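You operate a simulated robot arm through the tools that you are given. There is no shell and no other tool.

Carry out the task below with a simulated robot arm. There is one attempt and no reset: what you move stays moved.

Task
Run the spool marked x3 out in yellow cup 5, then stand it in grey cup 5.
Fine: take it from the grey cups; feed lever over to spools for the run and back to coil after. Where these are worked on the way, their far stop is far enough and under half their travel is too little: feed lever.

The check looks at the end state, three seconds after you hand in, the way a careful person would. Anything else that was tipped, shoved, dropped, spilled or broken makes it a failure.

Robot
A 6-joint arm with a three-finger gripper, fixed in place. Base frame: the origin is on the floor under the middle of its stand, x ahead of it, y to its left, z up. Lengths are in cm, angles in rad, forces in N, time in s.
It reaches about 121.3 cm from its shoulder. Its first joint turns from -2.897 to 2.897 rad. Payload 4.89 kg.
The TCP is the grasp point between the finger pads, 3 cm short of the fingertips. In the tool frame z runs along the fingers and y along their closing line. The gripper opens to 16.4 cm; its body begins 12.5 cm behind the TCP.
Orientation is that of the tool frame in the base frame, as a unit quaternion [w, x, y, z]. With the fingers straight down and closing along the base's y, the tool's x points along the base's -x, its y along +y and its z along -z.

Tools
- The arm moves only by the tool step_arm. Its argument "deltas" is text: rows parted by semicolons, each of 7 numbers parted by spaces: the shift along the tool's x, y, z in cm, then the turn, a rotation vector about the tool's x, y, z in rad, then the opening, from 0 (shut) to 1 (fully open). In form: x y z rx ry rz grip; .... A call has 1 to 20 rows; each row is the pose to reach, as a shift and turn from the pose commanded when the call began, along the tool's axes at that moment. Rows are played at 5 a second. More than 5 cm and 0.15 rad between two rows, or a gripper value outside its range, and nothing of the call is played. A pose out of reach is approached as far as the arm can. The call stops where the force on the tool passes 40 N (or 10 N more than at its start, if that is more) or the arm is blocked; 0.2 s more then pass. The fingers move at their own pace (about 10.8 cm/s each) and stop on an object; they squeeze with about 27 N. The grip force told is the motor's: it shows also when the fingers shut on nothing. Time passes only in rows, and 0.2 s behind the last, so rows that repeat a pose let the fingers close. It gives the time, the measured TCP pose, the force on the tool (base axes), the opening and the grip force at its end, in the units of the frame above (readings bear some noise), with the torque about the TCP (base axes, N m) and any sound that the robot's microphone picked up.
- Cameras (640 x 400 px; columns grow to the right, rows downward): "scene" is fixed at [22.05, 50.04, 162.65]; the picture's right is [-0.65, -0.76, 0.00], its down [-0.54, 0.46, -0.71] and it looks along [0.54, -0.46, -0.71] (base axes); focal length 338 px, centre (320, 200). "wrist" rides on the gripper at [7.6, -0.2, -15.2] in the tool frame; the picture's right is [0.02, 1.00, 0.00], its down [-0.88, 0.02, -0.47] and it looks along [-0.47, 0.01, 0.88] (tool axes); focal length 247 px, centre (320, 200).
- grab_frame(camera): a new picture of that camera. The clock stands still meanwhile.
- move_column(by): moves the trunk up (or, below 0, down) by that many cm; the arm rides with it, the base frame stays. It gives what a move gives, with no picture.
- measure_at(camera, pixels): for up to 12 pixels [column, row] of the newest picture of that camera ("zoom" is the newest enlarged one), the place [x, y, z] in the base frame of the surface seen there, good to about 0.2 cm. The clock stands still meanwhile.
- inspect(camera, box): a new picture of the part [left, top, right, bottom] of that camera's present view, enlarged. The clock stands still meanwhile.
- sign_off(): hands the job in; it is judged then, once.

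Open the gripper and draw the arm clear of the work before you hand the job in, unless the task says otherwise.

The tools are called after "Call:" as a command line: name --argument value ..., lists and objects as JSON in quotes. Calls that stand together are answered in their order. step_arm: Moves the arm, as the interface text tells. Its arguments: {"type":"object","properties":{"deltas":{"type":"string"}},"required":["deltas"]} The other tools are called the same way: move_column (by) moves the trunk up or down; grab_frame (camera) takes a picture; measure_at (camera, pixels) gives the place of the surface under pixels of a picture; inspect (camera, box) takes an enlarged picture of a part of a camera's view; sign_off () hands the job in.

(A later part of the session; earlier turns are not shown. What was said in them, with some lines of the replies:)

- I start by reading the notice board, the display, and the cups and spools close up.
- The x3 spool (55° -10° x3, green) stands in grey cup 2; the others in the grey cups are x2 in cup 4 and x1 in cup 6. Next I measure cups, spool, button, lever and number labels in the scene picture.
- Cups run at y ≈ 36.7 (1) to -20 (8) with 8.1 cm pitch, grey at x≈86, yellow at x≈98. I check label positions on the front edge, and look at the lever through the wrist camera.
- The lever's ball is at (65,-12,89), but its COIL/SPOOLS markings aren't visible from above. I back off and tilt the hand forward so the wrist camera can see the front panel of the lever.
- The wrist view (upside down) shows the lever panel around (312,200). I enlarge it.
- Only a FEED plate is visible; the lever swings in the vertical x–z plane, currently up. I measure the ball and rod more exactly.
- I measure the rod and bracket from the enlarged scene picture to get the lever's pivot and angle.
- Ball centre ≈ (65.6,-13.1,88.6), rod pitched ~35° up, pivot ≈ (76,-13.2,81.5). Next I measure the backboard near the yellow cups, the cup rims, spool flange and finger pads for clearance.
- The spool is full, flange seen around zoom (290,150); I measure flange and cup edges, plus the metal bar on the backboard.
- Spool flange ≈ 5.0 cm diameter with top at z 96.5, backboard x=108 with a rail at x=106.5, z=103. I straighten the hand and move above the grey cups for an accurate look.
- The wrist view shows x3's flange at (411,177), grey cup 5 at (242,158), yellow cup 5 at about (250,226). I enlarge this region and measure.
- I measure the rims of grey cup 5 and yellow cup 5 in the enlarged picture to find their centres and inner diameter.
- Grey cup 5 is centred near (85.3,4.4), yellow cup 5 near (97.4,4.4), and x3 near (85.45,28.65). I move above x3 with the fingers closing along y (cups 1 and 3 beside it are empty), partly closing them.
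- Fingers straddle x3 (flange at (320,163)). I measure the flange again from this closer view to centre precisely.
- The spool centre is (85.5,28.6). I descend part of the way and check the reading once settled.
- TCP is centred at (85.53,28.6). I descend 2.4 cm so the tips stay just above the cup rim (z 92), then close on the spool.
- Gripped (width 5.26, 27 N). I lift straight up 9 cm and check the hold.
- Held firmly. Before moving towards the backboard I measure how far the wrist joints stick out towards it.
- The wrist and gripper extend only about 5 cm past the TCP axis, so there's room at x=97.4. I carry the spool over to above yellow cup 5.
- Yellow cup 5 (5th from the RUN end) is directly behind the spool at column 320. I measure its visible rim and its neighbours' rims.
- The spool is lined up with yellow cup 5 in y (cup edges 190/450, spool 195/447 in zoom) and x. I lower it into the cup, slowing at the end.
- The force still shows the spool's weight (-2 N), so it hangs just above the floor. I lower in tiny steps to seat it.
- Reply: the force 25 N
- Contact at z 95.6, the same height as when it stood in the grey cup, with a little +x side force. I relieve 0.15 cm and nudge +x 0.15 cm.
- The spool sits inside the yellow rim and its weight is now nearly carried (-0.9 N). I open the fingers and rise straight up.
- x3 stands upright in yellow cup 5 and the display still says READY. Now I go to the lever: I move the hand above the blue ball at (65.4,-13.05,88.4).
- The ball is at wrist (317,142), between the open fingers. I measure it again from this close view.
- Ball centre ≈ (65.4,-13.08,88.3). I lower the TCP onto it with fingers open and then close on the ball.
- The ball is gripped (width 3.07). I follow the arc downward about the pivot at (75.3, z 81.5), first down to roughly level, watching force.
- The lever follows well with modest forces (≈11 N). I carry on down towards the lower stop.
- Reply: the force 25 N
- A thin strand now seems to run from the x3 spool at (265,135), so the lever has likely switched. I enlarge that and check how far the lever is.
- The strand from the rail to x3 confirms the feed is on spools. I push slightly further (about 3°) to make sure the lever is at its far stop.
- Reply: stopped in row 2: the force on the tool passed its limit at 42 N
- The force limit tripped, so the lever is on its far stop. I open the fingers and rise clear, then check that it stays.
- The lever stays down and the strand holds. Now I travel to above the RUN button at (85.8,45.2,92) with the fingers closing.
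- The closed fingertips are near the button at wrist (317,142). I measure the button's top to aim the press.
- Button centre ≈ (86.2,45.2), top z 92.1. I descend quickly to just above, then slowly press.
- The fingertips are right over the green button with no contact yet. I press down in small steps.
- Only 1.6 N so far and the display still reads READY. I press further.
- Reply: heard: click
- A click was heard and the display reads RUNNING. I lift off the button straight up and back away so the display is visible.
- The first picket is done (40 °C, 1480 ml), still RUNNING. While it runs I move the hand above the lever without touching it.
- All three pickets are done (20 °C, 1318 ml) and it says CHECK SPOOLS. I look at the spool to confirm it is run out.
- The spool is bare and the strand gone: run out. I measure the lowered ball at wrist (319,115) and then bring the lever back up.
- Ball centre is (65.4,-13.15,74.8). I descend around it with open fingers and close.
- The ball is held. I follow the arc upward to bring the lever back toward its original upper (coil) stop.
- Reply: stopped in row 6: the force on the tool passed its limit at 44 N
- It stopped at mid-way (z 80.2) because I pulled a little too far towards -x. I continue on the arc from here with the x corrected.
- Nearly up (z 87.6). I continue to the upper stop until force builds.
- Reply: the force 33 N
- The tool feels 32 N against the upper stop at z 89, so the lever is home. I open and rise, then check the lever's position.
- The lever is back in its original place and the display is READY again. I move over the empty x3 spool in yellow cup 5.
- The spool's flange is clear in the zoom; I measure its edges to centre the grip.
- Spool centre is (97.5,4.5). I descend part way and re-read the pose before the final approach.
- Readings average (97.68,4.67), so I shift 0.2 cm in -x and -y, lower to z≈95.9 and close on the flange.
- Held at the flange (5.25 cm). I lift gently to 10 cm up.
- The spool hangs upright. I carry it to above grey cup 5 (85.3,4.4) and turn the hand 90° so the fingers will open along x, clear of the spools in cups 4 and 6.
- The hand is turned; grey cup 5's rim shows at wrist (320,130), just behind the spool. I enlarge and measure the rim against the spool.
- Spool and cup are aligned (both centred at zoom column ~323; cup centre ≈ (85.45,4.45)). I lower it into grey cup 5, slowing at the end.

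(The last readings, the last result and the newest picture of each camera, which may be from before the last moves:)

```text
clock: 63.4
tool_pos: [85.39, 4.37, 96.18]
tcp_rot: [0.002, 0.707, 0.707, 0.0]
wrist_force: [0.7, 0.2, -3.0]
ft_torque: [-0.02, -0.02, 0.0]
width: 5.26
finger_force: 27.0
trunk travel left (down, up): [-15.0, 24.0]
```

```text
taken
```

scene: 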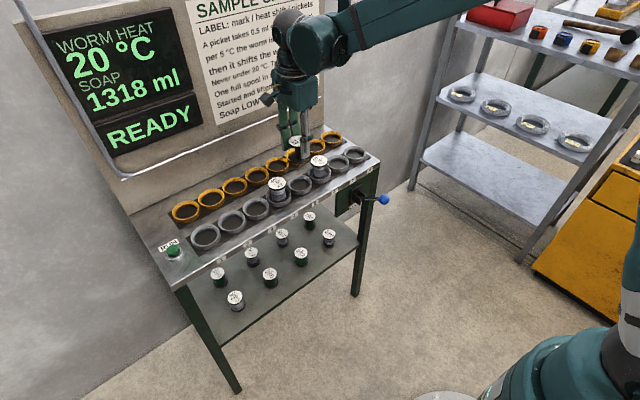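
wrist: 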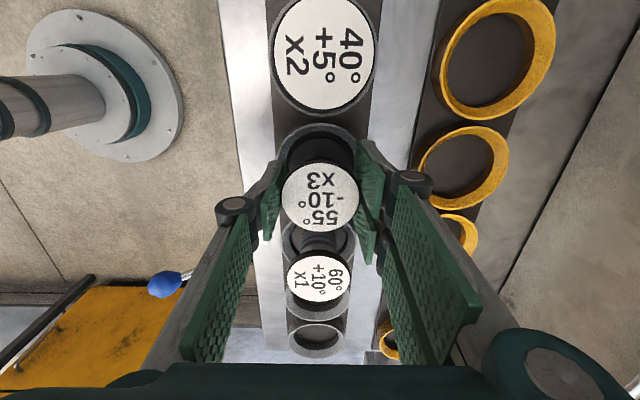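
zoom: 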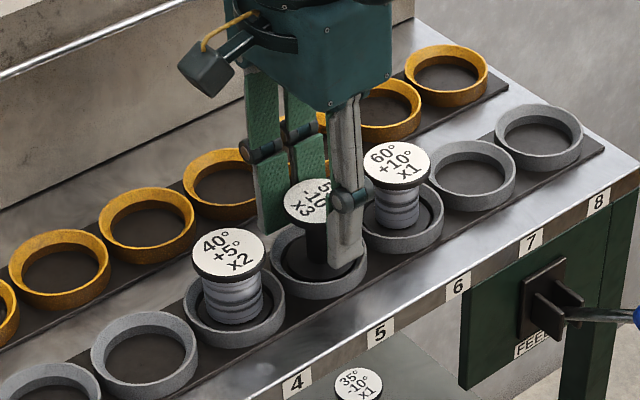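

The spool is in the cup, hanging about 0.2 cm above its floor (weight still on the tool). I lower in small steps until it seats.

Call:
step_arm --deltas "0 0 0.1 0 0 0 0.2; 0 0 0.2 0 0 0 0.2; 0 0 0.2 0 0 0 0.2"

Call:
inspect --camera "wrist" --box '[260, 110, 380, 240]'

```text
clock: 64.2
tool_pos: [85.48, 4.48, 96.07]
tcp_rot: [0.002, 0.707, 0.707, 0.0]
wrist_force: [-0.1, -0.2, -2.5]
ft_torque: [0.0, 0.0, -0.01]
width: 5.27
finger_force: 27.4
trunk travel left (down, up): [-15.0, 24.0]
```

```text
3.08 times, centred on (320, 175) of wrist
```

zoom: 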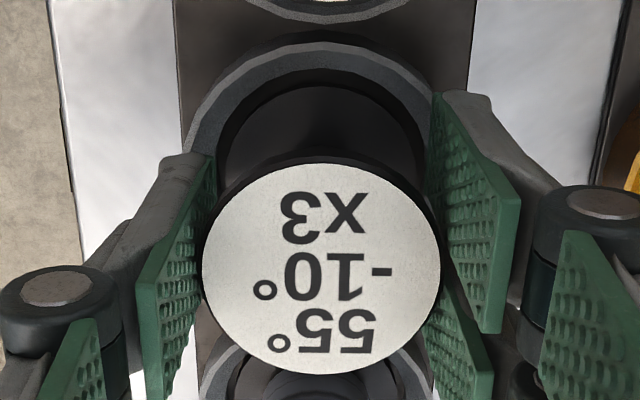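

Still carrying its weight (-2.5 N). I lower another 0.1–0.2 cm.

Call:
step_arm --deltas "0 0 0.08 0 0 0 0.2; 0 0 0.08 0 0 0 0.2"

```text
clock: 64.8
tool_pos: [85.59, 4.31, 95.97]
tcp_rot: [0.001, 0.708, 0.706, 0.001]
wrist_force: [0.3, -0.5, -1.7]
ft_torque: [0.0, 0.03, -0.01]
width: 5.26
finger_force: 26.6
trunk travel left (down, up): [-15.0, 24.0]
```

It is within a millimetre of seating. I ease down 0.05 cm, open the fingers slowly, and rise straight up.

Call:
step_arm --deltas "0 0 0.06 0 0 0 0.2; 0 0 0.06 0 0 0 0.34; 0 0 0.06 0 0 0 0.4; 0 0 0.06 0 0 0 0.5; 0 0 0.06 0 0 0 0.55; 0 0 0.06 0 0 0 0.55; 0 0 -2.5 0 0 0 0.55; 0 0 -6 0 0 0 0.55; 0 0 -10 0 0 0 0.55; 0 0 -14 0 0 0 0.55; 0 0 -14 0 0 0 0.55"

Call:
inspect --camera "scene" --box '[245, 120, 355, 220]'

Call:
grab_frame --camera "wrist"

```text
clock: 67.2
tool_pos: [85.38, 4.69, 109.91]
tcp_rot: [0.002, 0.707, 0.707, 0.0]
wrist_force: [-0.7, 0.7, 0.1]
ft_torque: [-0.02, -0.08, 0.02]
width: 9.03
finger_force: 0.1
trunk travel left (down, up): [-15.0, 24.0]
```

```text
4.00 times, centred on (300, 170) of scene
```

zoom: 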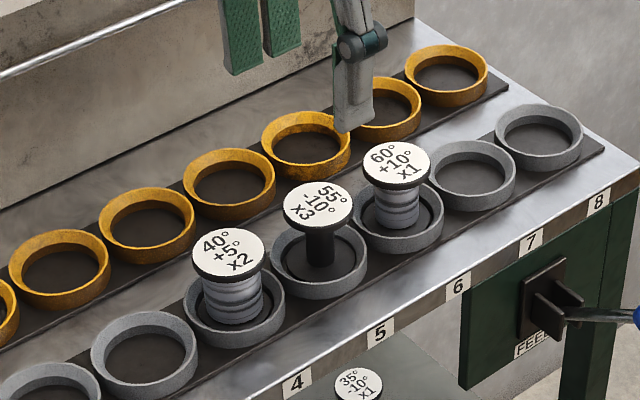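

```text
taken
```

wrist: 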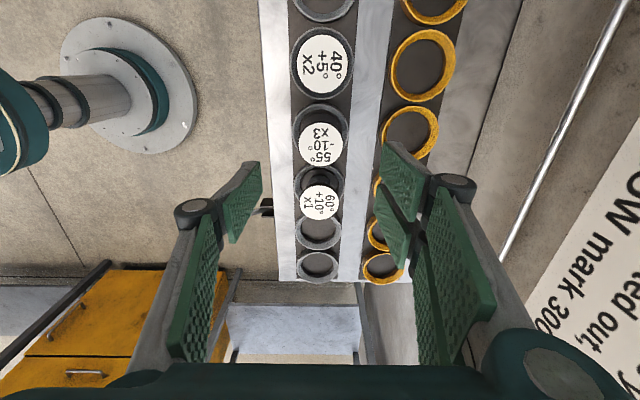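

x3 stands upright in grey cup 5 between x2 and x1. I draw the arm up and back, clear of the bench, opening the gripper.

Call:
step_arm --deltas "0 0 -3 0 0 0 0.6; 0 -3.5 -6 0 0 0 0.7; 0 -7.5 -8 0 0 0 0.8; 0 -12 -9 0 0 0 1; 0 -16.5 -10 0 0 0 1; 0 -21 -10 0 0 0 1; 0 -25 -10 0 0 0 1; 0 -29 -10 0 0 0 1; 0 -29 -10 0 0 0 1; 0 -29 -10 0 0 0 1"

Call:
grab_frame --camera "scene"

Call:
inspect --camera "scene" --box '[150, 120, 400, 320]'

Call:
inspect --camera "scene" --box '[30, 10, 210, 160]'

```text
clock: 69.4
tool_pos: [56.45, 4.44, 120.14]
tcp_rot: [0.002, 0.706, 0.708, 0.001]
wrist_force: [-1.1, -0.1, 0.4]
ft_torque: [0.03, -0.14, 0.01]
width: 16.42
finger_force: 0.0
trunk travel left (down, up): [-15.0, 24.0]
```

```text
taken
```

scene: 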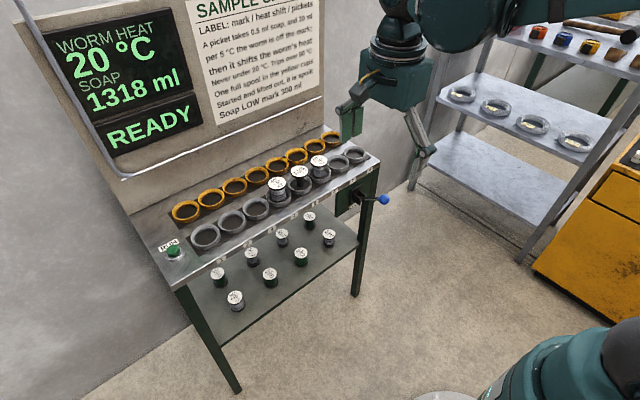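

```text
2.00 times, centred on (275, 220) of scene
```

zoom: 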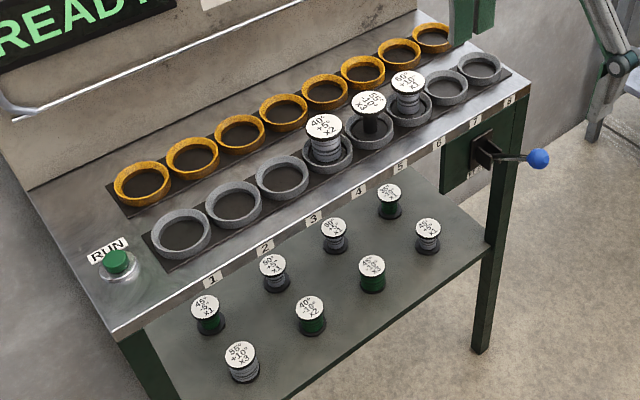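

```text
2.67 times, centred on (120, 85) of scene
```

zoom: 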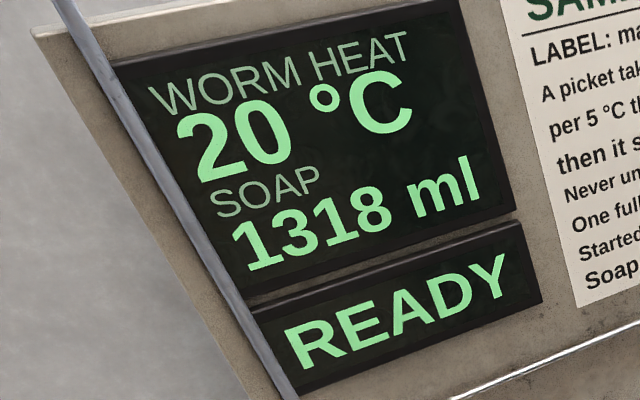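

Empty x3 stands in grey cup 5, x2 and x1 are still in cups 4 and 6, and all 8 shelf spools are where they started. The lever is up at coil, the display reads READY, and the open gripper is clear of the bench, so I hand the job in.

Call:
sign_off

```text
The job is handed in.
```

The x3 spool (55° / -10°) from grey cup 2 ran out fully in yellow cup 5 and now stands empty and upright in grey cup 5. I've handed the job in but haven't seen the check's result.

- **Run:** all three pickets finished. Worm heat went from 50 °C to 20 °C, right at the limit but not under it. Soap went from 1500 ml to 1318 ml, and the display reads READY.
- **Feed lever:** I pushed it down to its far stop for the run and brought it back up to its starting stop afterwards. There are no COIL or SPOOLS markings that I could see. I took down as spools because a strand ran from the rail to x3 once the lever was down.
- **Everything else:** x2 and x1 are still in grey cups 4 and 6, and the eight shelf spools are where they started. The gripper is open and clear of the bench.
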